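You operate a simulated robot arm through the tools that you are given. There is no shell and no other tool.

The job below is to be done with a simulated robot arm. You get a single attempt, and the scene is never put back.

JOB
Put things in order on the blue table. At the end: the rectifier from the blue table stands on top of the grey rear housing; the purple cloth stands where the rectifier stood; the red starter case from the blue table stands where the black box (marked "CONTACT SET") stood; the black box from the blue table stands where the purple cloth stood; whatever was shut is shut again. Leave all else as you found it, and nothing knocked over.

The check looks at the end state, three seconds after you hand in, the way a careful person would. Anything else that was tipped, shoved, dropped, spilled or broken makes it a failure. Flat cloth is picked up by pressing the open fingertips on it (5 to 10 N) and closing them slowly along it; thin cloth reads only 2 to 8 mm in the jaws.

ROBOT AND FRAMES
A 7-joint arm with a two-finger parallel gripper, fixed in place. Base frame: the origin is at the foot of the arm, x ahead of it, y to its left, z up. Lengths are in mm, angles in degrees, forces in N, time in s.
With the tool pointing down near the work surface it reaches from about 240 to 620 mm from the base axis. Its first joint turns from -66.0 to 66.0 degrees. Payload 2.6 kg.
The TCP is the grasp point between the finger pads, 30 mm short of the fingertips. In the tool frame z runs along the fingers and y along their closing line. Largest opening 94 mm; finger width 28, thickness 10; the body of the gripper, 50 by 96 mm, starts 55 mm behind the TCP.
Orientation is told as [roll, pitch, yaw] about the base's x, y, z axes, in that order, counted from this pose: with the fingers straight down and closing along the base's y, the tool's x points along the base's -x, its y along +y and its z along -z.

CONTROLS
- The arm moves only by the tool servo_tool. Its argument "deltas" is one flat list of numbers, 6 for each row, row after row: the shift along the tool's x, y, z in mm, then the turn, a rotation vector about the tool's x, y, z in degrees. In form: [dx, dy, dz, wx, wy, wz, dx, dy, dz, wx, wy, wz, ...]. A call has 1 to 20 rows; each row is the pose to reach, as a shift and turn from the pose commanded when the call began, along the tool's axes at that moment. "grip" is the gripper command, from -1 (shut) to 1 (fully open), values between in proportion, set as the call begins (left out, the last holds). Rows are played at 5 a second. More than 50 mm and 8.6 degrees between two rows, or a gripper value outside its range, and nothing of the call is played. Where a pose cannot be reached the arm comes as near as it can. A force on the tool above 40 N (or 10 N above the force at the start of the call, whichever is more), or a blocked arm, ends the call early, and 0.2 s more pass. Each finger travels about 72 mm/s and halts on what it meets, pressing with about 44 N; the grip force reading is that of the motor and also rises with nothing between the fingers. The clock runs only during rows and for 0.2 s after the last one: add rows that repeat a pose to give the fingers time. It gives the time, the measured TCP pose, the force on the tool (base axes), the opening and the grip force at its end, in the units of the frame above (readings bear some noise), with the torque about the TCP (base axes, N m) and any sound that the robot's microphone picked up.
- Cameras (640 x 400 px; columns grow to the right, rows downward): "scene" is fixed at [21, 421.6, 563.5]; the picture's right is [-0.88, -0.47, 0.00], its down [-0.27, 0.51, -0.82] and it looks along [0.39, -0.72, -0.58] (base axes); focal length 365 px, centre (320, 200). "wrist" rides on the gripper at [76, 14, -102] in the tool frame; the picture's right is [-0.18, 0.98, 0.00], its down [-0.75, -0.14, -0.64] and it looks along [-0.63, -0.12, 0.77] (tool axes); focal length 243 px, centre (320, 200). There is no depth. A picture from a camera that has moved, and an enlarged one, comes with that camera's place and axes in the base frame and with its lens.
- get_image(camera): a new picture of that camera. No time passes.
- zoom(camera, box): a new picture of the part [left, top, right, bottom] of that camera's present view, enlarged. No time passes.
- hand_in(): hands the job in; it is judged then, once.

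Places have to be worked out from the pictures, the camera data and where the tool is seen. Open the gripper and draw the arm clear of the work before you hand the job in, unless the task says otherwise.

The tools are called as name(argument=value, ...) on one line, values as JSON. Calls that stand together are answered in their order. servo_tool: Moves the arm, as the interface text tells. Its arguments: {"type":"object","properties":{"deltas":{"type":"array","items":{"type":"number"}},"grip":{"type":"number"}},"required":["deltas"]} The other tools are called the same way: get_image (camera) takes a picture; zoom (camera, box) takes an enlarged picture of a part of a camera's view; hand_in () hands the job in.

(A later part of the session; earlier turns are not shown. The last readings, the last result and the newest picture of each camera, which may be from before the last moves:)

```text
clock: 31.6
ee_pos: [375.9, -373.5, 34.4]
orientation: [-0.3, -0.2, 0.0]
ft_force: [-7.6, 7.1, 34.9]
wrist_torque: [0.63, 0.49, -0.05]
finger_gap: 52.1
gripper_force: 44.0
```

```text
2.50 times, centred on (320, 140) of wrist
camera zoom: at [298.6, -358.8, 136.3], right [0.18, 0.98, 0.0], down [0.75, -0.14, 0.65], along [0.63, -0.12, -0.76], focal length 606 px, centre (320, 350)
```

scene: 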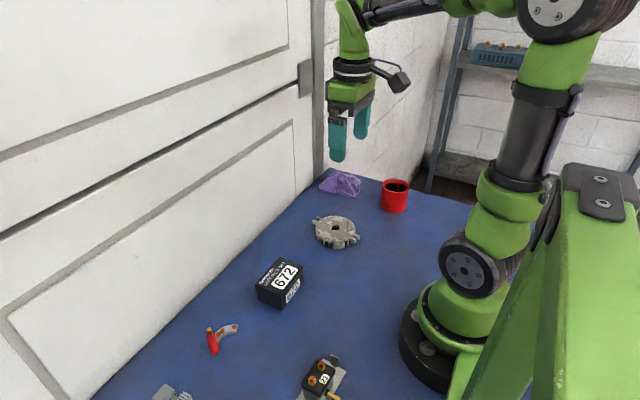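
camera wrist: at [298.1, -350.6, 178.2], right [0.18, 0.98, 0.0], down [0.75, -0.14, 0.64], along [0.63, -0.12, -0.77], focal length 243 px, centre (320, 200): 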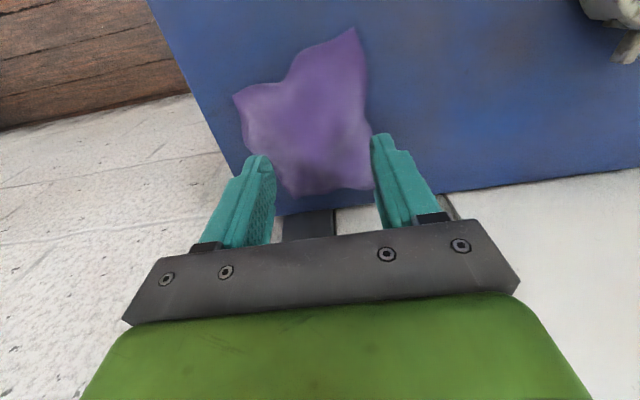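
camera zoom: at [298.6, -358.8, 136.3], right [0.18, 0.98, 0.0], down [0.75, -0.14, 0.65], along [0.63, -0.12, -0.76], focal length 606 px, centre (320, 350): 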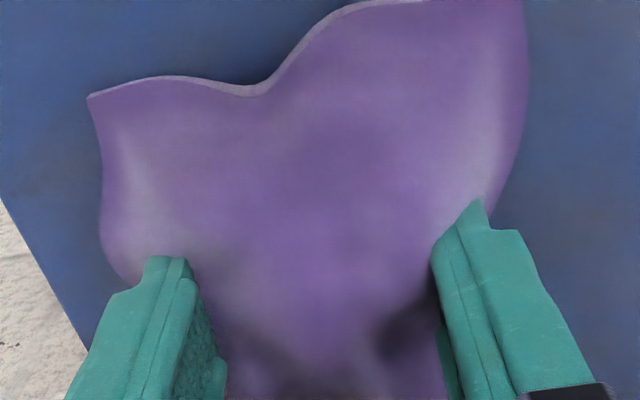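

The fingers stopped at 52 mm with force, with the +y finger pressing at z≈4 – perhaps something hard is in or under the cloth. I raise off and look.

servo_tool(deltas=[0, 0, -3, 0, 0, 0, 0, 0, -10, 0, 0, 0, 0, 0, -30, 0, 0, 0, 0, 0, -60, 0, 0, 0, 20, 0, -100, 0, 0, 0, 40, 0, -120, 0, 0, 0, 40, 0, -120, 0, 0, 0], grip=0.3)

zoom(camera="wrist", box=[220, 60, 420, 220])

zoom(camera="scene", box=[300, 150, 400, 220])

```text
clock: 33.2
ee_pos: [334.4, -371.9, 151.0]
orientation: [-0.1, 0.0, 0.1]
ft_force: [0.0, 1.0, -0.2]
wrist_torque: [-0.01, 0.02, 0.0]
finger_gap: 61.2
gripper_force: 0.1
```

```text
2.50 times, centred on (320, 140) of wrist
camera zoom: at [257.7, -358.0, 254.1], right [0.18, 0.98, 0.0], down [0.75, -0.14, 0.64], along [0.63, -0.12, -0.77], focal length 606 px, centre (320, 350)
```

zoom: 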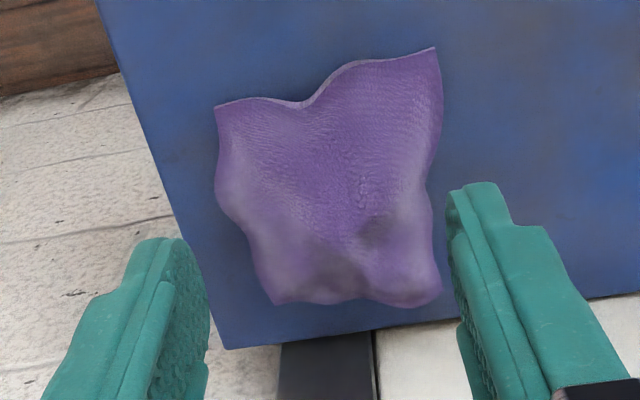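

```text
5.71 times, centred on (350, 185) of scene
camera zoom: at [21.0, 421.6, 563.5], right [-0.88, -0.47, 0.0], down [-0.27, 0.51, -0.82], along [0.39, -0.72, -0.58], focal length 2084 px, centre (149, 286)
```

zoom: 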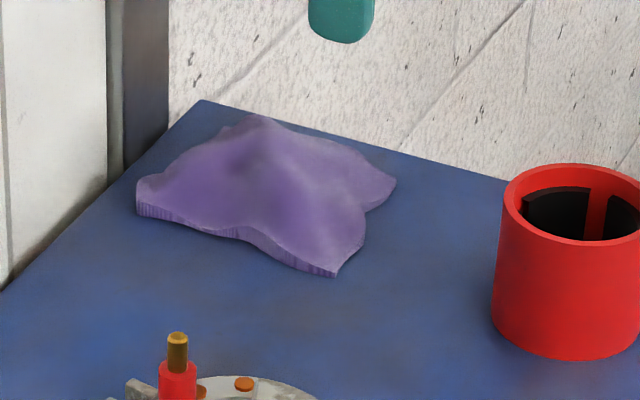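

The cloth turned a few degrees but stays near the same place (centre ≈ (379,-369)); it has a ridge maybe 30 mm high. I look closely for anything beneath it.

zoom(camera="scene", box=[318, 164, 374, 204])

zoom(camera="wrist", box=[270, 70, 370, 190])

```text
10.00 times, centred on (346, 184) of scene
camera zoom: at [21.0, 421.6, 563.5], right [-0.88, -0.47, 0.0], down [-0.27, 0.51, -0.82], along [0.39, -0.72, -0.58], focal length 3648 px, centre (60, 360)
```

zoom: 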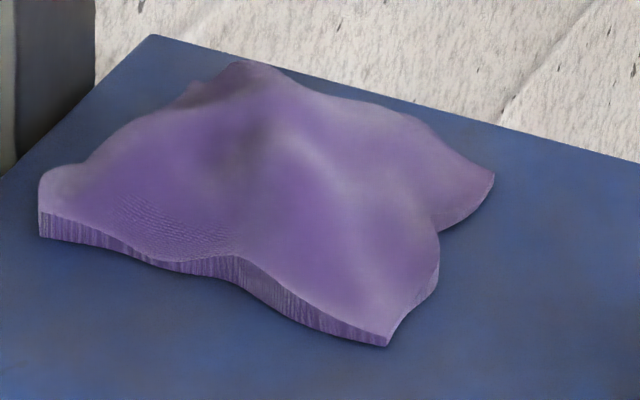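

```text
3.33 times, centred on (320, 130) of wrist
camera zoom: at [257.7, -358.0, 254.1], right [0.18, 0.98, 0.0], down [0.75, -0.14, 0.64], along [0.63, -0.12, -0.77], focal length 809 px, centre (320, 433)
```

zoom: 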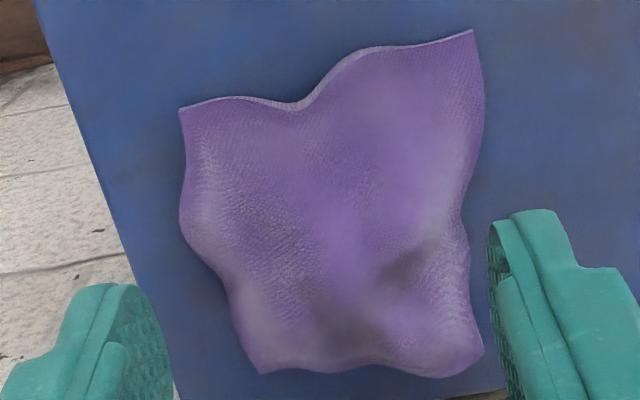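

To judge the ridge height I take a more grazing view from nearer the base.

servo_tool(deltas=[27, 3, 0, 0, 0, 0, 54, 6, 0, 0, 0, 0, 54, 6, 25, 0, 0, 0, 54, 6, 50, 0, 0, 0, 54, 6, 50, 0, 0, 0], grip=1)

zoom(camera="wrist", box=[220, 100, 420, 240])

get_image(camera="scene")

```text
clock: 34.4
ee_pos: [280.2, -367.7, 101.4]
orientation: [-0.1, 0.0, 0.1]
ft_force: [0.3, 0.4, -0.8]
wrist_torque: [0.0, -0.04, -0.01]
finger_gap: 93.9
gripper_force: 0.0
```

```text
2.86 times, centred on (320, 170) of wrist
camera zoom: at [203.6, -352.1, 204.2], right [0.18, 0.98, 0.0], down [0.75, -0.14, 0.64], along [0.63, -0.12, -0.77], focal length 693 px, centre (320, 286)
```

zoom: 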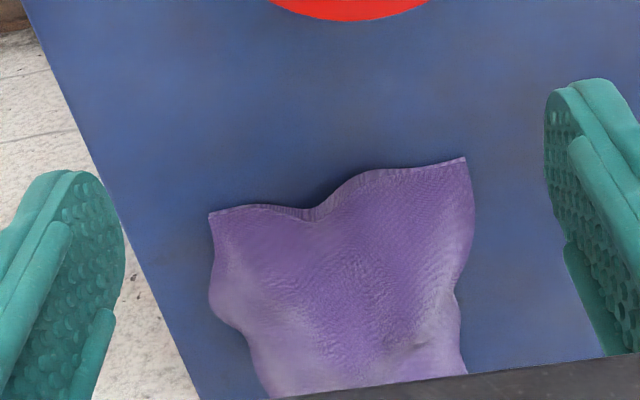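

```text
taken
```

scene: 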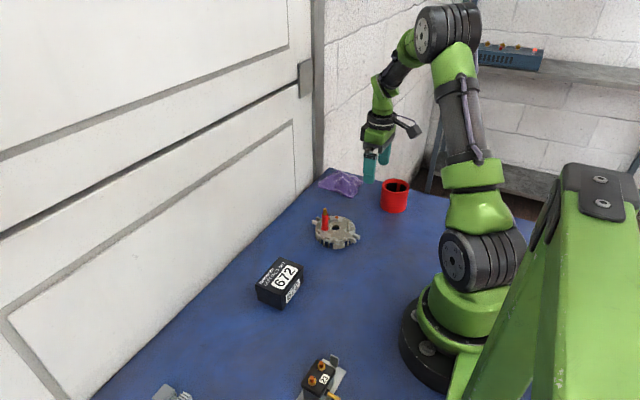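

The ridge can't be separated well here. I'll return over the cloth at (382,-370) with about 45 mm opening and approach again.

servo_tool(deltas=[-25, 0, -20, 0, 0, 0, -60, -1, -20, 0, 0, 0, -100, -2, -20, 0, 0, 0, -101, -2, 0, 0, 0, 0, -101, -2, 30, 0, 0, 0, -101, -2, 50, 0, 0, 0, -101, -2, 50, 0, 0, 0], grip=-0.05)

zoom(camera="wrist", box=[220, 60, 420, 220])

zoom(camera="scene", box=[300, 150, 400, 220])

```text
clock: 35.9
ee_pos: [382.3, -372.5, 60.6]
orientation: [-0.7, -0.4, -0.1]
ft_force: [-2.4, 2.2, 7.8]
wrist_torque: [-0.14, 0.12, -0.08]
finger_gap: 43.5
gripper_force: 0.0
stopped in row 7: the force on the tool passed its limit at 47 N (the readings are from after the stop); the commanded pose is now the measured one
```

```text
2.50 times, centred on (320, 140) of wrist
camera zoom: at [305.3, -357.2, 163.2], right [0.19, 0.98, -0.01], down [0.75, -0.14, 0.65], along [0.64, -0.13, -0.76], focal length 606 px, centre (320, 350)
```

zoom: 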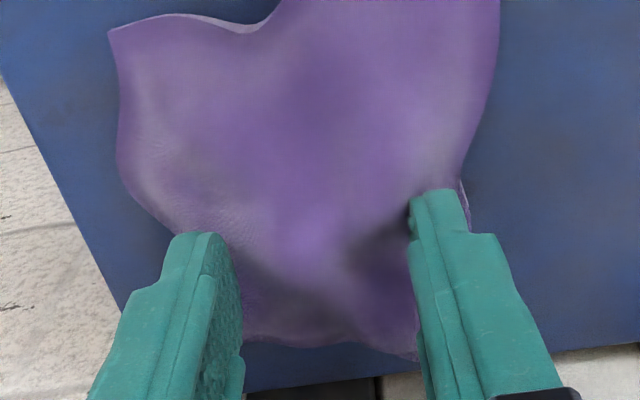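

```text
5.71 times, centred on (350, 185) of scene
camera zoom: at [21.0, 421.6, 563.4], right [-0.88, -0.47, 0.0], down [-0.27, 0.51, -0.82], along [0.39, -0.72, -0.58], focal length 2084 px, centre (149, 286)
```

zoom: 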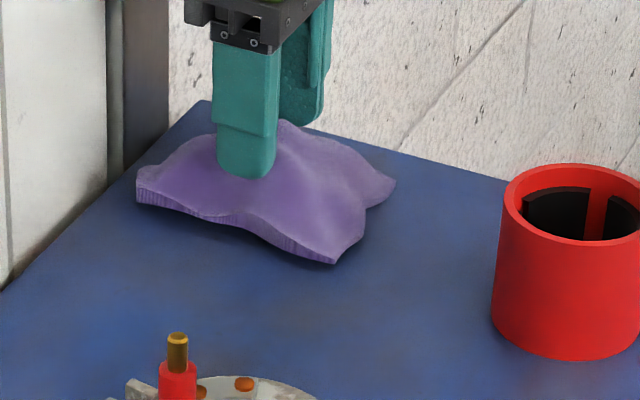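

At tips z≈30 a firm reaction of 47 N came from the −y finger at about (376,-399) — something firm under or within the cloth. I raise off and look before going on.

servo_tool(deltas=[0, 0, -5, 0, 0, 0, 0, 0, -20, 0, 0, 0, 0, 0, -50, 0, 0, 0, 20, 0, -90, 0.7, 0.4, 0, 40, 0, -120, 0.7, 0.4, 0, 50, 0, -130, 0.7, 0.4, 0, 50, 0, -130, 0.7, 0.4, 0], grip=1)

zoom(camera="scene", box=[318, 164, 374, 204])

zoom(camera="wrist", box=[250, 80, 390, 190])

```text
clock: 37.5
ee_pos: [332.1, -371.7, 188.3]
orientation: [-1.3, 0.1, -0.1]
ft_force: [-0.5, 0.8, 0.3]
wrist_torque: [-0.02, 0.0, -0.01]
finger_gap: 94.0
gripper_force: 0.0
```

```text
10.00 times, centred on (346, 184) of scene
camera zoom: at [21.0, 421.6, 563.5], right [-0.88, -0.47, 0.0], down [-0.27, 0.51, -0.82], along [0.39, -0.72, -0.58], focal length 3648 px, centre (60, 360)
```

zoom: 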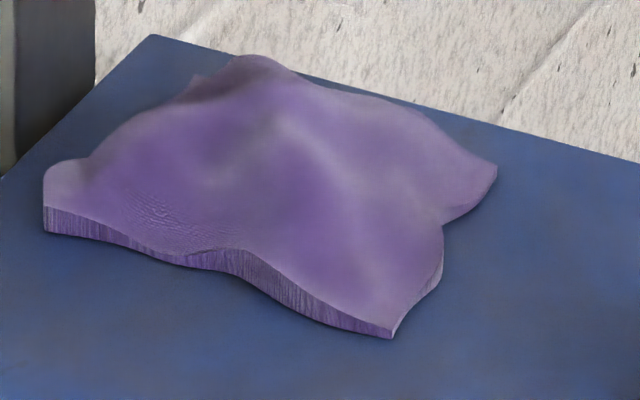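

```text
3.64 times, centred on (320, 135) of wrist
camera zoom: at [255.7, -353.6, 291.6], right [0.19, 0.98, -0.02], down [0.75, -0.13, 0.64], along [0.63, -0.14, -0.76], focal length 882 px, centre (320, 436)
```

zoom: 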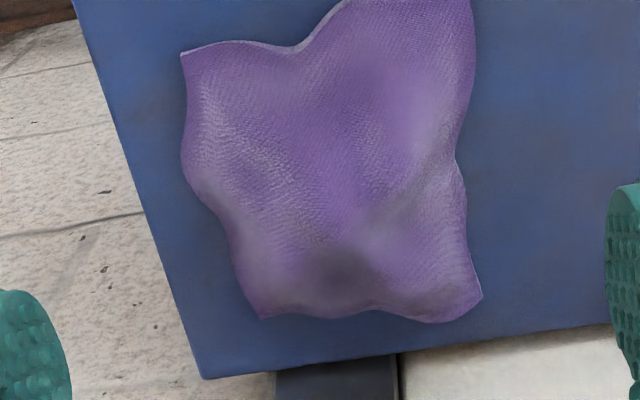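

Orientation has −1.3° roll; I correct that, and then turn the tool (yaw −39°) to pinch the near lobe of the cloth across its ridge, at about (342,-342), away from the firm spot.

servo_tool(deltas=[0, 0, 0, -1.3, 0, 0, 0, 0, 0, -1.3, 0, 0])

servo_tool(deltas=[-3, 8, 0, 0, 0, 8, -6, 16, 0, 0, 0, 16, -9, 24, 0, 0, 0, 24, -10, 30, 0, 0, 0, 32, -10, 30, 0, 0, 0, 39.4, -10, 30, 0, 0, 0, 39.4], grip=-0.1)

get_image(camera="wrist")

zoom(camera="wrist", box=[250, 80, 390, 190])

```text
clock: 38.1
ee_pos: [332.8, -370.9, 187.8]
orientation: [-0.1, 0.1, -0.1]
ft_force: [0.4, -0.5, -1.3]
wrist_torque: [0.05, -0.02, 0.05]
finger_gap: 93.9
gripper_force: 0.0
```

```text
clock: 39.5
ee_pos: [342.3, -340.4, 188.6]
orientation: [0.0, -0.1, -39.7]
ft_force: [0.0, 0.6, 0.3]
wrist_torque: [0.01, 0.01, -0.04]
finger_gap: 42.2
gripper_force: 0.0
```

```text
taken
camera wrist: at [291.9, -280.6, 291.9], right [0.77, 0.64, 0.0], down [0.49, -0.59, 0.64], along [0.41, -0.49, -0.77], focal length 243 px, centre (320, 200)
```

wrist: 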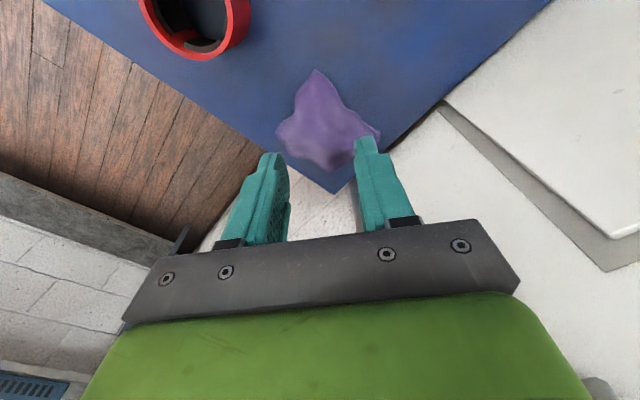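

```text
3.64 times, centred on (320, 135) of wrist
camera zoom: at [291.9, -280.6, 291.9], right [0.77, 0.64, 0.0], down [0.49, -0.59, 0.64], along [0.41, -0.49, -0.77], focal length 882 px, centre (320, 436)
```

zoom: 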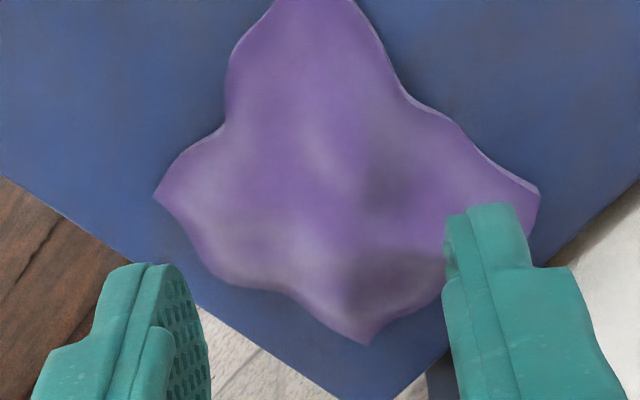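

The near corner A is at (329,-329); I go to 28 mm inside it, (351,-346), with 30 mm opening, and descend to tips z≈20.

servo_tool(deltas=[-10.6, 0, 30, 0, 0, 0, -10.6, 0, 65, 0, 0, 0, -10.6, 0, 95, 0, 0, 0, -10.6, 0, 118, 0, 0, 0, -10.6, 0, 130, 0, 0, 0, -10.6, 0, 138, 0, 0, 0, -10.6, 0, 138, 0, 0, 0], grip=-0.36)

zoom(camera="wrist", box=[220, 60, 420, 220])

zoom(camera="scene", box=[300, 150, 400, 220])

```text
clock: 41.1
ee_pos: [349.8, -349.0, 50.8]
orientation: [-0.2, 0.0, -39.6]
ft_force: [-0.2, -0.4, 0.3]
wrist_torque: [-0.01, 0.04, 0.0]
finger_gap: 30.2
gripper_force: 0.1
```

```text
2.50 times, centred on (320, 140) of wrist
camera zoom: at [299.8, -289.0, 155.0], right [0.77, 0.64, 0.0], down [0.49, -0.59, 0.64], along [0.41, -0.49, -0.77], focal length 606 px, centre (320, 350)
```

zoom: 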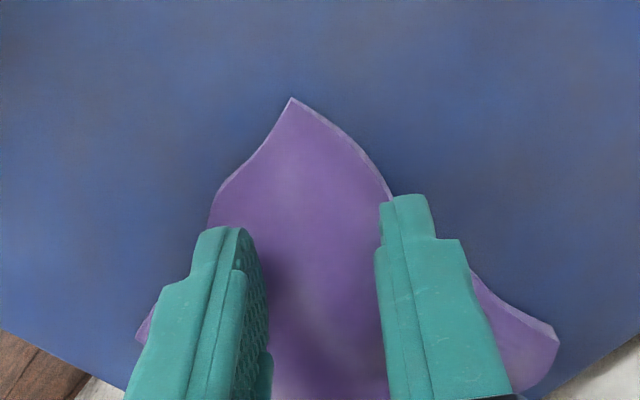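

```text
5.71 times, centred on (350, 185) of scene
camera zoom: at [21.0, 421.6, 563.5], right [-0.88, -0.47, 0.0], down [-0.27, 0.51, -0.82], along [0.39, -0.72, -0.58], focal length 2084 px, centre (149, 286)
```

zoom: 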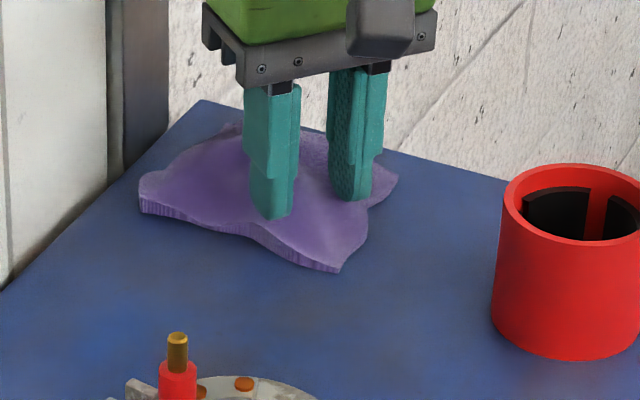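

Well placed over the near lobe. Descend stepwise reading force.

servo_tool(deltas=[0, 0, 1.5, 0, 0, 0, 0, 0, 3, 0, 0, 0, 0, 0, 4.5, 0, 0, 0, 0, 0, 6, 0, 0, 0, 0, 0, 7.5, 0, 0, 0, 0, 0, 9, 0, 0, 0, 0, 0, 9, 0, 0, 0])

servo_tool(deltas=[0, 0, 0.7, 0, 0, 0, 0, 0, 1.4, 0, 0, 0, 0, 0, 2.1, 0, 0, 0, 0, 0, 2.8, 0, 0, 0, 0, 0, 3, 0, 0, 0, 0, 0, 3, 0, 0, 0])

```text
clock: 42.7
ee_pos: [350.2, -348.9, 41.9]
orientation: [0.0, -0.1, -39.7]
ft_force: [-0.5, 0.6, 0.1]
wrist_torque: [0.0, 0.0, 0.01]
finger_gap: 30.2
gripper_force: 0.2
```

```text
clock: 44.1
ee_pos: [349.5, -348.7, 39.8]
orientation: [0.0, 0.0, -39.7]
ft_force: [-0.4, 0.3, 0.1]
wrist_torque: [0.0, -0.01, -0.02]
finger_gap: 30.4
gripper_force: 0.2
```

Tips at z≈9, no force. Continue.

servo_tool(deltas=[0, 0, 0.7, 0, 0, 0, 0, 0, 1.4, 0, 0, 0, 0, 0, 2.1, 0, 0, 0, 0, 0, 2.8, 0, 0, 0, 0, 0, 3, 0, 0, 0, 0, 0, 3, 0, 0, 0])

servo_tool(deltas=[0, 0, 0.5, 0, 0, 0, 0, 0, 1, 0, 0, 0, 0, 0, 1.5, 0, 0, 0, 0, 0, 1.5, 0, 0, 0])

zoom(camera="wrist", box=[220, 60, 420, 220])

zoom(camera="scene", box=[300, 150, 400, 220])

```text
clock: 45.5
ee_pos: [349.6, -347.8, 36.4]
orientation: [-0.1, 0.1, -39.6]
ft_force: [-0.4, 0.3, 0.5]
wrist_torque: [0.01, 0.02, 0.03]
finger_gap: 30.1
gripper_force: 0.1
```

```text
clock: 46.5
ee_pos: [350.2, -348.5, 35.2]
orientation: [0.1, -0.1, -39.6]
ft_force: [-0.1, 0.3, 0.5]
wrist_torque: [0.01, 0.04, 0.0]
finger_gap: 30.0
gripper_force: 0.2
```

```text
2.50 times, centred on (320, 140) of wrist
camera zoom: at [300.2, -288.4, 137.7], right [0.77, 0.64, 0.0], down [0.49, -0.59, 0.64], along [0.41, -0.49, -0.77], focal length 606 px, centre (320, 350)
```

zoom: 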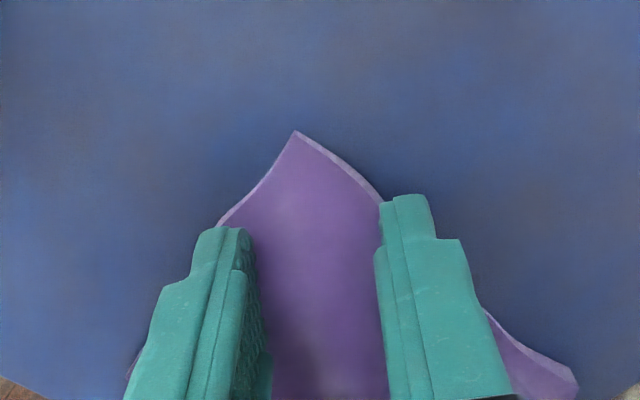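

```text
5.71 times, centred on (350, 185) of scene
camera zoom: at [21.0, 421.6, 563.5], right [-0.88, -0.47, 0.0], down [-0.27, 0.51, -0.82], along [0.39, -0.72, -0.58], focal length 2084 px, centre (149, 286)
```

zoom: 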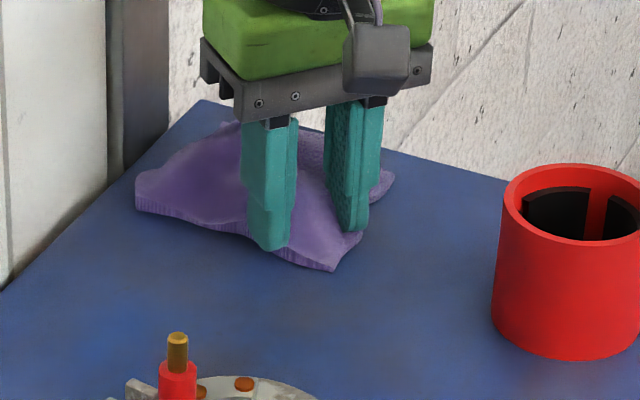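

Tips at z≈5; still only noise. Continue in half-millimetre steps.

servo_tool(deltas=[0, 0, 0.5, 0, 0, 0, 0, 0, 1, 0, 0, 0, 0, 0, 1.5, 0, 0, 0, 0, 0, 1.5, 0, 0, 0])

servo_tool(deltas=[0, 0, 0.5, 0, 0, 0, 0, 0, 1, 0, 0, 0, 0, 0, 1, 0, 0, 0])

servo_tool(deltas=[0, 0, 0.5, 0, 0, 0, 0, 0, 1, 0, 0, 0, 0, 0, 1, 0, 0, 0])

```text
clock: 47.5
ee_pos: [349.4, -347.3, 32.8]
orientation: [0.0, 0.1, -39.6]
ft_force: [0.3, 0.2, 1.5]
wrist_torque: [0.0, 0.01, -0.04]
finger_gap: 29.9
gripper_force: 0.1
```

```text
clock: 48.3
ee_pos: [350.1, -348.2, 32.9]
orientation: [0.1, -0.1, -39.6]
ft_force: [0.0, -0.2, -0.5]
wrist_torque: [-0.01, -0.05, -0.01]
finger_gap: 29.8
gripper_force: 0.1
```

```text
clock: 49.1
ee_pos: [349.2, -346.6, 31.9]
orientation: [0.0, 0.1, -39.6]
ft_force: [0.2, -0.1, 0.5]
wrist_torque: [-0.04, -0.05, -0.01]
finger_gap: 30.1
gripper_force: 0.1
```

Tips nearly at table level; continue to find contact.

servo_tool(deltas=[0, 0, 0.3, 0, 0, 0, 0, 0, 0.7, 0, 0, 0, 0, 0, 0.7, 0, 0, 0])

servo_tool(deltas=[0, 0, 0.3, 0, 0, 0, 0, 0, 0.6, 0, 0, 0, 0, 0, 0.6, 0, 0, 0])

zoom(camera="wrist", box=[220, 60, 420, 220])

```text
clock: 49.9
ee_pos: [350.4, -348.2, 30.4]
orientation: [-0.1, 0.0, -39.6]
ft_force: [0.0, 0.1, 0.6]
wrist_torque: [-0.01, 0.0, 0.0]
finger_gap: 30.2
gripper_force: 0.4
```

```text
clock: 50.7
ee_pos: [350.4, -347.7, 30.5]
orientation: [0.0, 0.0, -39.7]
ft_force: [-0.1, 1.1, 1.9]
wrist_torque: [0.03, -0.02, 0.03]
finger_gap: 30.0
gripper_force: 0.1
```

```text
2.50 times, centred on (320, 140) of wrist
camera zoom: at [299.9, -287.7, 133.0], right [0.77, 0.64, 0.0], down [0.49, -0.59, 0.64], along [0.41, -0.49, -0.77], focal length 606 px, centre (320, 350)
```

zoom: 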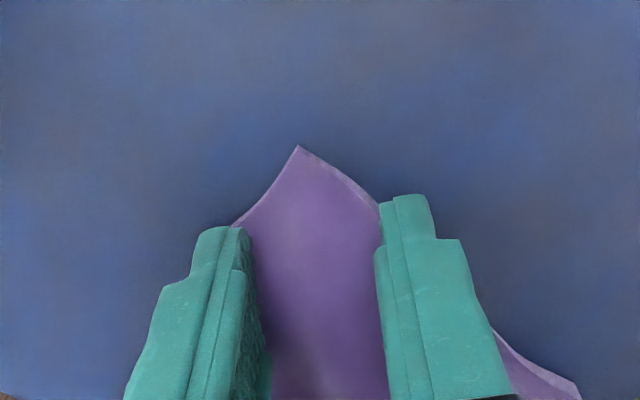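

Force starts to rise (≈1–2 N). A little more press.

servo_tool(deltas=[0, 0, 0.3, 0, 0, 0, 0, 0, 0.5, 0, 0, 0, 0, 0, 0.5, 0, 0, 0])

servo_tool(deltas=[0, 0, 0.3, 0, 0, 0, 0, 0, 0.3, 0, 0, 0, 0, 0, 0.3, 0, 0, 0])

```text
clock: 51.5
ee_pos: [350.6, -348.9, 30.0]
orientation: [-0.1, 0.1, -39.7]
ft_force: [-8.9, 9.8, 16.7]
wrist_torque: [0.13, 0.05, 0.12]
finger_gap: 30.3
gripper_force: 0.2
```

```text
clock: 52.3
ee_pos: [349.8, -348.7, 29.8]
orientation: [0.0, 0.1, -39.7]
ft_force: [-12.5, 16.3, 29.1]
wrist_torque: [0.07, 0.18, 0.03]
finger_gap: 30.2
gripper_force: 0.0
```

Pressing 29 N – too much; back off 0.6 mm.

servo_tool(deltas=[0, 0, -0.5, 0, 0, 0, 0, 0, -0.5, 0, 0, 0])

```text
clock: 52.9
ee_pos: [350.4, -346.9, 29.8]
orientation: [0.0, 0.0, -39.6]
ft_force: [-6.5, 9.6, 20.0]
wrist_torque: [0.21, 0.06, -0.23]
finger_gap: 30.3
gripper_force: 0.3
```

servo_tool(deltas=[0, 0, -0.35, 0, 0, 0, 0, 0, -0.35, 0, 0, 0])

```text
clock: 53.5
ee_pos: [349.6, -348.6, 29.7]
orientation: [-0.1, 0.0, -39.5]
ft_force: [-6.1, 6.7, 16.3]
wrist_torque: [0.43, -0.06, 0.28]
finger_gap: 31.5
gripper_force: 1.4
```

Forces 16 N; back off slightly more and begin closing slowly in stages.

servo_tool(deltas=[0, 0, -0.3, 0, 0, 0, 0, 0, -0.3, 0, 0, 0], grip=-0.45)

servo_tool(deltas=[0, 0, 0, 0, 0, 0, 0, 0, 0, 0, 0, 0], grip=-0.55)

zoom(camera="wrist", box=[220, 60, 420, 220])

```text
clock: 54.1
ee_pos: [350.4, -349.0, 30.6]
orientation: [-0.2, -0.2, -39.6]
ft_force: [3.5, 1.1, 5.7]
wrist_torque: [0.16, -0.12, -0.08]
finger_gap: 27.8
gripper_force: 2.2
```

```text
clock: 54.7
ee_pos: [349.2, -347.3, 29.7]
orientation: [-0.1, -0.1, -39.7]
ft_force: [1.3, -2.0, 3.7]
wrist_torque: [-0.01, -0.04, -0.04]
finger_gap: 21.5
gripper_force: 0.6
```

```text
2.50 times, centred on (320, 140) of wrist
camera zoom: at [299.4, -288.5, 133.0], right [0.77, 0.64, 0.0], down [0.49, -0.59, 0.64], along [0.41, -0.49, -0.77], focal length 606 px, centre (320, 350)
```

zoom: 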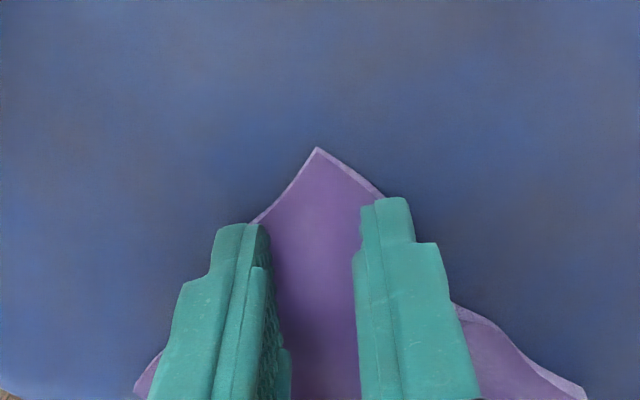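

Force is now in range (4–6 N). Keep closing slowly.

servo_tool(deltas=[0, 0, 0, 0, 0, 0, 0, 0, 0, 0, 0, 0], grip=-0.65)

servo_tool(deltas=[0, 0, 0, 0, 0, 0, 0, 0, 0, 0, 0, 0], grip=-0.75)

servo_tool(deltas=[0, 0, 0, 0, 0, 0, 0, 0, 0, 0, 0, 0], grip=-0.85)

servo_tool(deltas=[0, 0, 0, 0, 0, 0, 0, 0, 0, 0, 0, 0, 0, 0, 0, 0, 0, 0], grip=-1)

zoom(camera="wrist", box=[220, 60, 420, 220])

zoom(camera="scene", box=[300, 150, 400, 220])

```text
clock: 55.3
ee_pos: [350.2, -348.2, 30.9]
orientation: [0.1, 0.1, -39.6]
ft_force: [1.4, 1.4, 3.3]
wrist_torque: [0.05, -0.08, 0.04]
finger_gap: 18.4
gripper_force: 1.7
```

```text
clock: 55.9
ee_pos: [349.4, -348.8, 29.7]
orientation: [-0.2, 0.1, -39.5]
ft_force: [-0.7, -1.1, 0.8]
wrist_torque: [0.03, 0.01, -0.02]
finger_gap: 10.9
gripper_force: 0.0
```

```text
clock: 56.5
ee_pos: [350.2, -348.8, 29.7]
orientation: [-0.1, 0.0, -39.6]
ft_force: [0.3, 0.3, 0.5]
wrist_torque: [-0.04, 0.0, -0.01]
finger_gap: 7.2
gripper_force: 0.0
```

```text
clock: 57.3
ee_pos: [349.6, -347.2, 30.7]
orientation: [0.0, 0.0, -39.6]
ft_force: [0.5, 0.6, 0.6]
wrist_torque: [-0.02, 0.0, 0.0]
finger_gap: 0.1
gripper_force: 33.0
```

```text
2.50 times, centred on (320, 140) of wrist
camera zoom: at [299.7, -288.1, 133.1], right [0.77, 0.64, 0.0], down [0.49, -0.59, 0.64], along [0.41, -0.49, -0.77], focal length 606 px, centre (320, 350)
```

zoom: 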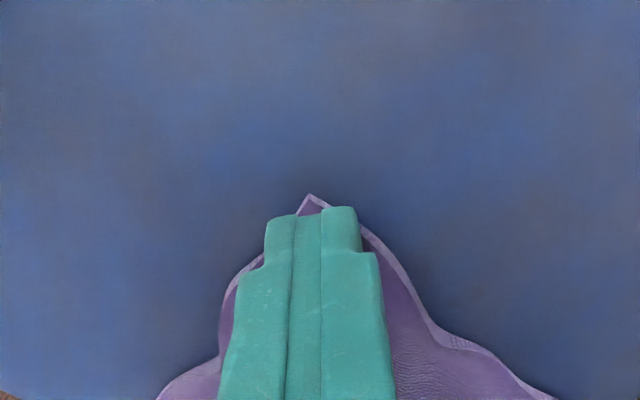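

```text
5.71 times, centred on (350, 185) of scene
camera zoom: at [21.0, 421.6, 563.5], right [-0.88, -0.47, 0.0], down [-0.27, 0.51, -0.82], along [0.39, -0.72, -0.58], focal length 2084 px, centre (149, 286)
```

zoom: 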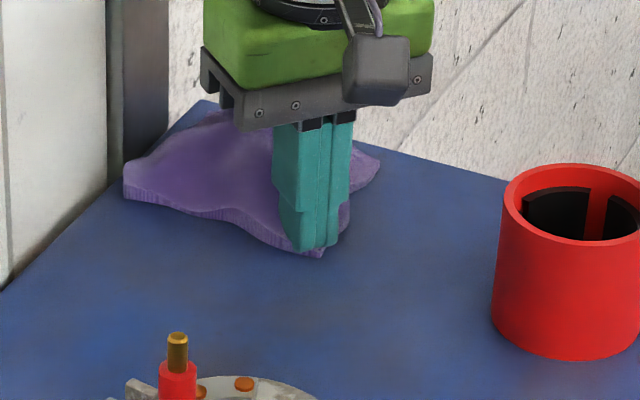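

The jaws closed on nothing (0.1 mm): the cloth slid out as the press fell below 1 N. I lift and look before retrying with a firmer press.

servo_tool(deltas=[0, 0, -10, 0, 0, 0, 0, 0, -30, 0, 0, 0, 0, 0, -60, 0, 0, 0, 0, 0, -95, 0, 0, 0, 0, 0, -130, 0, 0, 0, 0, 0, -150, 0, 0, 0, 0, 0, -150, 0, 0, 0])

zoom(camera="wrist", box=[250, 60, 390, 190])

zoom(camera="scene", box=[318, 164, 374, 204])

```text
clock: 58.9
ee_pos: [350.2, -348.8, 181.3]
orientation: [-0.1, 0.0, -39.6]
ft_force: [0.7, 0.0, -0.1]
wrist_torque: [0.02, -0.02, 0.0]
finger_gap: 0.0
gripper_force: 32.8
```

```text
3.08 times, centred on (320, 125) of wrist
camera zoom: at [300.5, -288.5, 284.0], right [0.77, 0.64, 0.0], down [0.49, -0.59, 0.64], along [0.41, -0.49, -0.77], focal length 746 px, centre (320, 431)
```

zoom: 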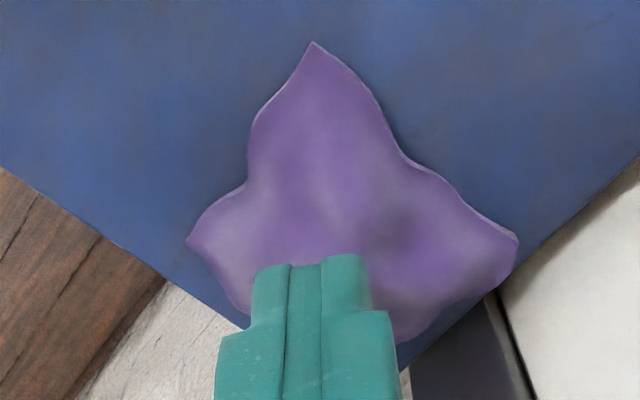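

```text
10.00 times, centred on (346, 184) of scene
camera zoom: at [21.0, 421.6, 563.5], right [-0.88, -0.47, 0.0], down [-0.27, 0.51, -0.82], along [0.39, -0.72, -0.58], focal length 3648 px, centre (60, 360)
```

zoom: 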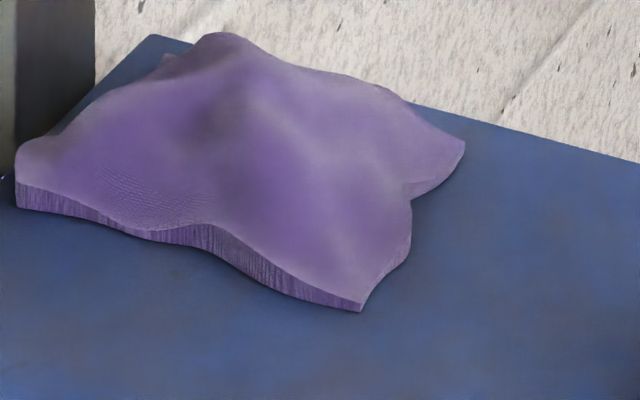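

The cloth moved as one unchanged shape (now centre ≈ (392,-379), shifted ~+12,-9), and earlier the jaws stalled firmly at 52 mm on it, so this crumpled cloth behaves as a solid bundle. I'll turn back to yaw 0 and go above (388,-383) wide open to grip it whole.

servo_tool(deltas=[-10, -0.5, 0, 0, 0, -8, -20, -1, 0, 0, 0, -16, -30, -1.5, 0, 0, 0, -24, -41, -2, 0, 0, 0, -32, -51.2, -2.6, 0, 0, 0, -39.6, -51.2, -2.6, 0, 0, 0, -39.6], grip=0.75)

get_image(camera="wrist")

zoom(camera="scene", box=[280, 100, 420, 220])

```text
clock: 60.3
ee_pos: [387.4, -381.9, 180.0]
orientation: [0.1, 0.0, 0.1]
ft_force: [0.0, 0.0, 0.3]
wrist_torque: [-0.02, 0.0, 0.05]
finger_gap: 82.5
gripper_force: 0.1
```

```text
taken
camera wrist: at [311.3, -367.8, 282.5], right [0.18, 0.98, 0.0], down [0.75, -0.14, 0.64], along [0.63, -0.12, -0.77], focal length 243 px, centre (320, 200)
```

wrist: 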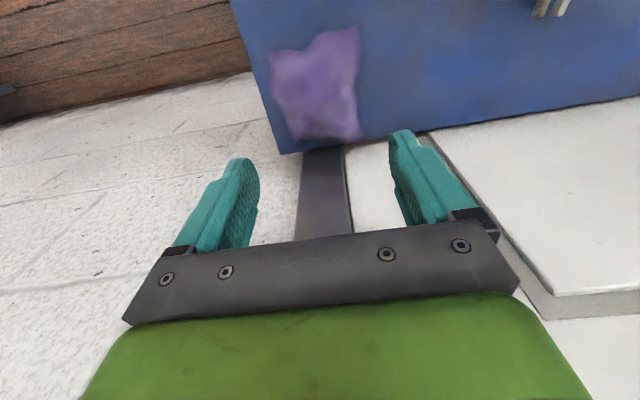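

```text
3.33 times, centred on (350, 160) of scene
camera zoom: at [21.0, 421.6, 563.5], right [-0.88, -0.47, 0.0], down [-0.27, 0.51, -0.82], along [0.39, -0.72, -0.58], focal length 1216 px, centre (220, 333)
```

zoom: 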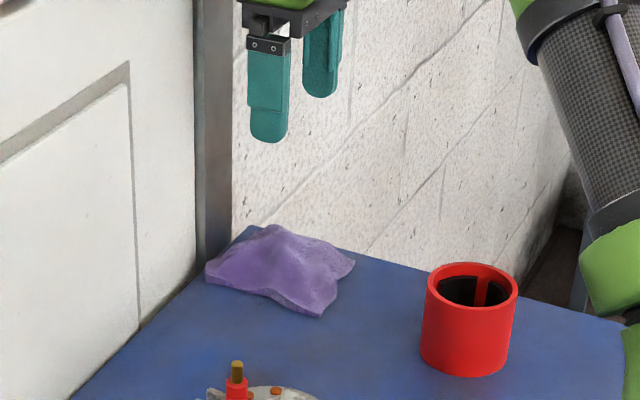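

Cloth centre confirmed (392,-380). The 82 mm opening clears its sides; descend to tips z≈40, then slowly to z≈6.

servo_tool(deltas=[0, -1, 30, 0, 0, 0, 0, -1, 60, 0, 0, 0, 0, -1, 85, 0, 0, 0, 0, -1, 105, 0, 0, 0, 0, -1, 110, 0, 0, 0, 0, -1, 110, 0, 0, 0])

servo_tool(deltas=[0, 0, 4, 0, 0, 0, 0, 0, 8, 0, 0, 0, 0, 0, 12, 0, 0, 0, 0, 0, 16, 0, 0, 0, 0, 0, 20, 0, 0, 0, 0, 0, 24, 0, 0, 0, 0, 0, 28, 0, 0, 0, 0, 0, 32, 0, 0, 0, 0, 0, 34, 0, 0, 0, 0, 0, 34, 0, 0, 0])

get_image(camera="wrist")

zoom(camera="scene", box=[300, 140, 400, 220])

```text
clock: 61.7
ee_pos: [389.6, -384.2, 71.5]
orientation: [0.1, 0.1, 0.1]
ft_force: [0.5, -0.3, -0.2]
wrist_torque: [0.0, -0.03, 0.04]
finger_gap: 82.1
gripper_force: 0.1
```

```text
clock: 63.9
ee_pos: [389.3, -383.6, 36.1]
orientation: [0.1, 0.1, 0.0]
ft_force: [-0.1, 0.6, -0.4]
wrist_torque: [0.02, 0.0, -0.01]
finger_gap: 82.2
gripper_force: 0.0
```

```text
taken
camera wrist: at [311.0, -369.4, 138.8], right [0.18, 0.98, 0.0], down [0.75, -0.14, 0.64], along [0.63, -0.12, -0.77], focal length 243 px, centre (320, 200)
```

wrist: 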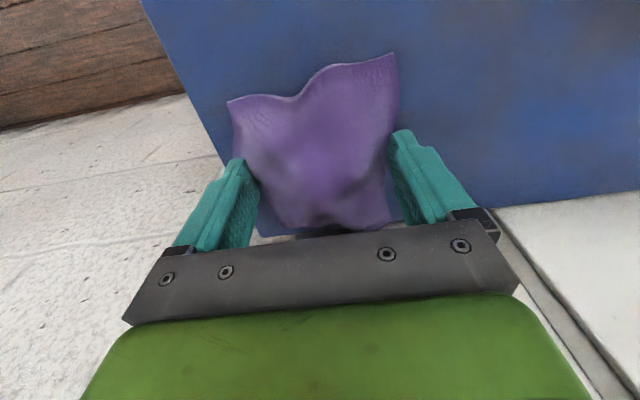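

```text
5.00 times, centred on (350, 180) of scene
camera zoom: at [21.0, 421.6, 563.5], right [-0.88, -0.47, 0.0], down [-0.27, 0.51, -0.82], along [0.39, -0.72, -0.58], focal length 1824 px, centre (170, 300)
```

zoom: 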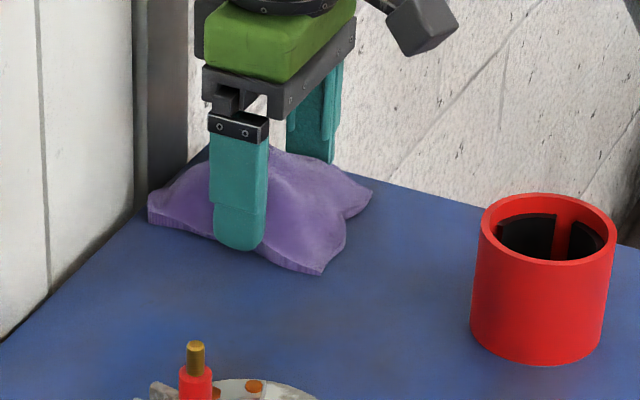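

The bundle sits between the open fingers with no contact force. Close in stages and watch where it meets resistance.

servo_tool(deltas=[0, 0, 0, 0, 0, 0, 0, 0, 0, 0, 0, 0], grip=0.5)

servo_tool(deltas=[0, 0, 0, 0, 0, 0, 0, 0, 0, 0, 0, 0], grip=0.3)

servo_tool(deltas=[0, 0, 0, 0, 0, 0, 0, 0, 0, 0, 0, 0], grip=0.15)

zoom(camera="wrist", box=[200, 40, 440, 240])

```text
clock: 64.5
ee_pos: [387.7, -384.6, 36.0]
orientation: [0.1, 0.0, 0.0]
ft_force: [0.0, 0.5, -0.3]
wrist_torque: [-0.01, 0.0, -0.01]
finger_gap: 70.4
gripper_force: 0.0
```

```text
clock: 65.1
ee_pos: [387.3, -384.1, 35.9]
orientation: [0.1, 0.2, 0.0]
ft_force: [0.3, 1.0, 0.1]
wrist_torque: [-0.04, 0.02, -0.02]
finger_gap: 61.0
gripper_force: 0.1
```

```text
clock: 65.7
ee_pos: [388.4, -384.4, 36.0]
orientation: [0.0, 0.1, 0.0]
ft_force: [-0.3, 0.0, 0.1]
wrist_torque: [-0.02, -0.02, 0.01]
finger_gap: 54.3
gripper_force: 0.0
```

```text
2.00 times, centred on (320, 140) of wrist
camera zoom: at [311.0, -369.4, 139.0], right [0.18, 0.98, 0.0], down [0.75, -0.14, 0.64], along [0.63, -0.12, -0.77], focal length 485 px, centre (320, 320)
```

zoom: 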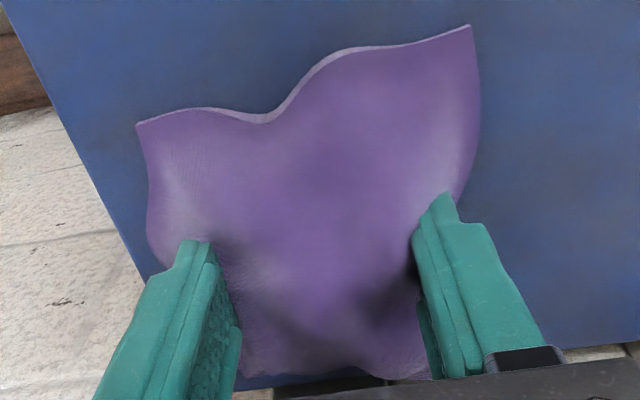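

No resistance until 54 mm, with the fingers sinking into the visual hem. Continue.

servo_tool(deltas=[0, 0, 0, 0, 0, 0, 0, 0, 0, 0, 0, 0], grip=0.05)

servo_tool(deltas=[0, 0, 0, 0, 0, 0, 0, 0, 0, 0, 0, 0], grip=-0.1)

zoom(camera="wrist", box=[200, 40, 440, 240])

```text
clock: 66.3
ee_pos: [388.1, -383.8, 37.0]
orientation: [0.0, 0.1, 0.0]
ft_force: [0.6, 0.0, 0.4]
wrist_torque: [-0.04, 0.03, -0.01]
finger_gap: 51.2
gripper_force: 44.0
```

```text
clock: 66.9
ee_pos: [387.4, -383.8, 37.1]
orientation: [0.0, 0.0, 0.0]
ft_force: [0.2, 0.2, 0.0]
wrist_torque: [0.01, 0.06, 0.02]
finger_gap: 51.1
gripper_force: 43.7
```

```text
2.00 times, centred on (320, 140) of wrist
camera zoom: at [311.0, -369.4, 139.0], right [0.18, 0.98, 0.0], down [0.75, -0.14, 0.64], along [0.63, -0.12, -0.77], focal length 485 px, centre (320, 320)
```

zoom: 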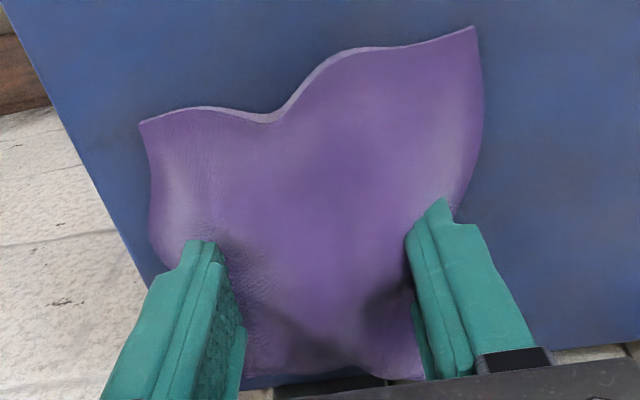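

Solid grip at 51 mm, 44 N. Lift gently 40 mm and look underneath.

servo_tool(deltas=[0, 0, -3, 0, 0, 0, 0, 0, -8, 0, 0, 0, 0, 0, -15, 0, 0, 0, 0, 0, -25, 0, 0, 0, 0, 0, -35, 0, 0, 0, 0, 0, -40, 0, 0, 0, 0, 0, -40, 0, 0, 0], grip=-1)

zoom(camera="scene", box=[300, 120, 400, 220])

get_image(camera="wrist")

```text
clock: 68.5
ee_pos: [387.4, -384.6, 77.6]
orientation: [0.1, 0.2, 0.0]
ft_force: [-0.3, 0.0, 0.6]
wrist_torque: [0.02, 0.04, -0.01]
finger_gap: 51.3
gripper_force: 44.1
```

```text
4.00 times, centred on (350, 170) of scene
camera zoom: at [21.0, 421.6, 563.5], right [-0.88, -0.47, 0.0], down [-0.27, 0.51, -0.82], along [0.39, -0.72, -0.58], focal length 1459 px, centre (200, 320)
```

zoom: 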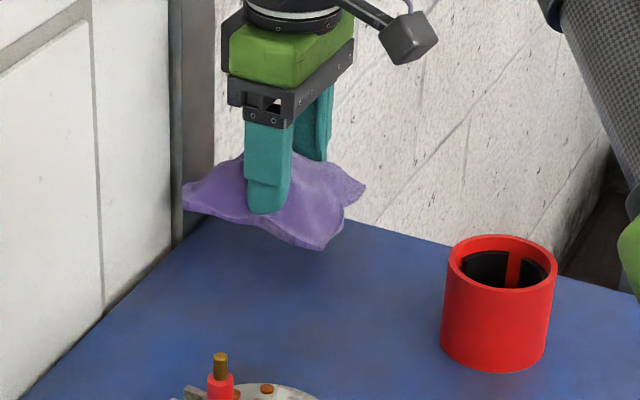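

```text
taken
camera wrist: at [310.1, -369.2, 180.1], right [0.18, 0.98, 0.0], down [0.75, -0.14, 0.64], along [0.63, -0.12, -0.77], focal length 243 px, centre (320, 200)
```

wrist: 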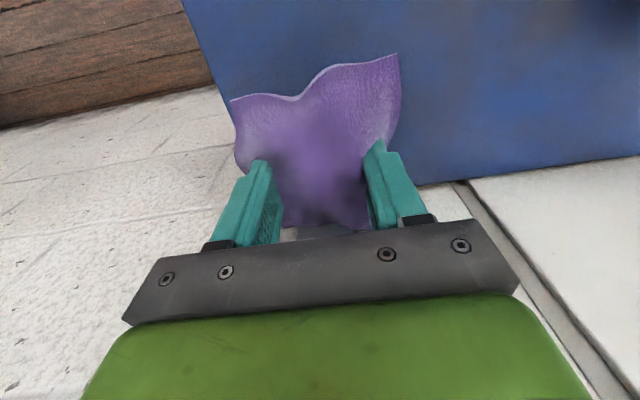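

The whole cloth came up as one bundle, with bare table beneath. Carry it high over to the rectifier's old place (cloth centre to ≈(342,174)).

servo_tool(deltas=[5, 0, -30, 0, 0, 0, 12, 5, -70, 0, 0, 0, 18, 25, -105, 0, 0, 0, 20, 60, -115, 0, 0, 0, 22, 100, -115, 0, 0, 0, 24, 140, -115, 0, 0, 0, 26, 180, -115, 0, 0, 0, 28, 220, -115, 0, 0, 0, 30, 260, -115, 0, 0, 0, 32, 300, -115, 0, 0, 0, 35, 340, -115, 0, 0, 0, 38, 380, -115, 0, 0, 0, 41, 420, -115, 0, 0, 0, 44, 460, -115, 0, 0, 0, 47, 500, -115, 0, 0, 0, 49, 535, -115, 0, 0, 0, 50, 554, -115, 0, 0, 0, 50, 554, -115, 0, 0, 0])

get_image(camera="wrist")

get_image(camera="scene")

```text
clock: 72.3
ee_pos: [339.0, 169.6, 190.5]
orientation: [-0.1, 0.2, -0.1]
ft_force: [-0.7, -0.1, -0.3]
wrist_torque: [0.02, 0.03, 0.0]
finger_gap: 50.2
gripper_force: 44.3
```

```text
taken
camera wrist: at [262.5, 184.7, 294.2], right [0.18, 0.98, 0.0], down [0.75, -0.14, 0.64], along [0.63, -0.12, -0.77], focal length 243 px, centre (320, 200)
```

wrist: 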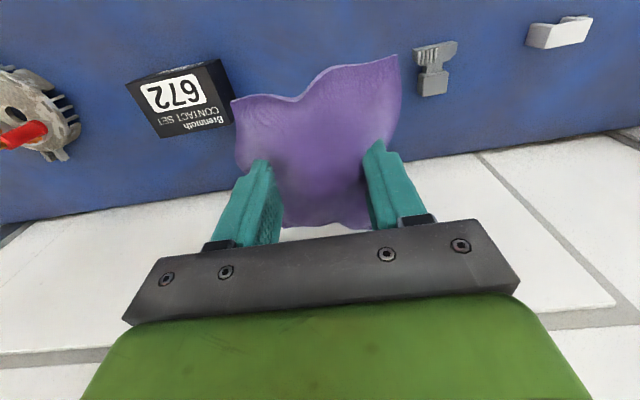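

```text
taken
```

scene: 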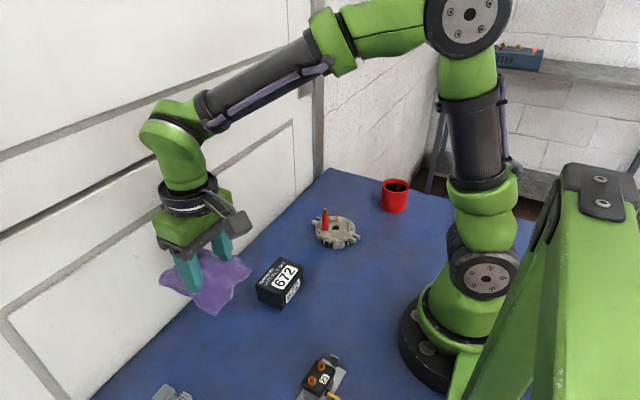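

Clear space below; box edge is at y≈77, cloth will reach y≈125. Lower to just above the table.

servo_tool(deltas=[0, 0, 35, 0, 0, 0, 0, 0, 70, 0, 0, 0, 0, 0, 105, 0, 0, 0, 0, 0, 130, 0, 0, 0, 0, 0, 145, 0, 0, 0, 0, 0, 150, 0, 0, 0, 0, 0, 150, 0, 0, 0])

servo_tool(deltas=[0, 0, 0.7, 0, 0, 0, 0, 0, 1.4, 0, 0, 0, 0, 0, 1.4, 0, 0, 0])

zoom(camera="scene", box=[140, 220, 320, 360])

```text
clock: 73.9
ee_pos: [337.2, 169.4, 39.2]
orientation: [0.0, 0.1, 0.0]
ft_force: [-0.5, -0.1, -0.4]
wrist_torque: [0.01, 0.0, -0.02]
finger_gap: 50.4
gripper_force: 44.3
```

```text
clock: 74.7
ee_pos: [337.3, 171.3, 38.9]
orientation: [0.0, 0.0, 0.0]
ft_force: [-0.1, 0.7, -0.6]
wrist_torque: [0.02, -0.01, 0.0]
finger_gap: 50.0
gripper_force: 43.7
```

```text
2.86 times, centred on (230, 290) of scene
camera zoom: at [21.0, 421.6, 563.5], right [-0.88, -0.47, 0.0], down [-0.27, 0.51, -0.82], along [0.39, -0.72, -0.58], focal length 1042 px, centre (577, -57)
```

zoom: 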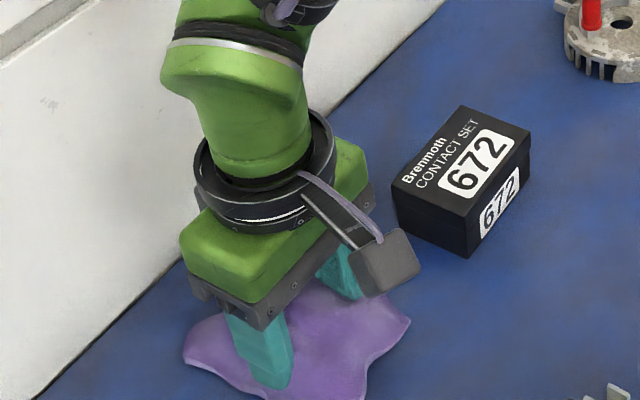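

Not yet touching; continue down in small steps until contact.

servo_tool(deltas=[0, 0, 0.6, 0, 0, 0, 0, 0, 1.2, 0, 0, 0, 0, 0, 1.2, 0, 0, 0])

servo_tool(deltas=[0, 0, 0.6, 0, 0, 0, 0, 0, 1.2, 0, 0, 0, 0, 0, 1.2, 0, 0, 0])

```text
clock: 75.5
ee_pos: [337.8, 169.8, 38.3]
orientation: [0.0, 0.0, 0.0]
ft_force: [-0.3, -0.2, -0.5]
wrist_torque: [-0.01, -0.03, -0.03]
finger_gap: 50.2
gripper_force: 44.3
```

```text
clock: 76.3
ee_pos: [339.4, 169.9, 37.6]
orientation: [-0.1, 0.0, 0.0]
ft_force: [-1.2, -0.1, 1.9]
wrist_torque: [0.02, 0.01, -0.02]
finger_gap: 50.1
gripper_force: 44.2
```

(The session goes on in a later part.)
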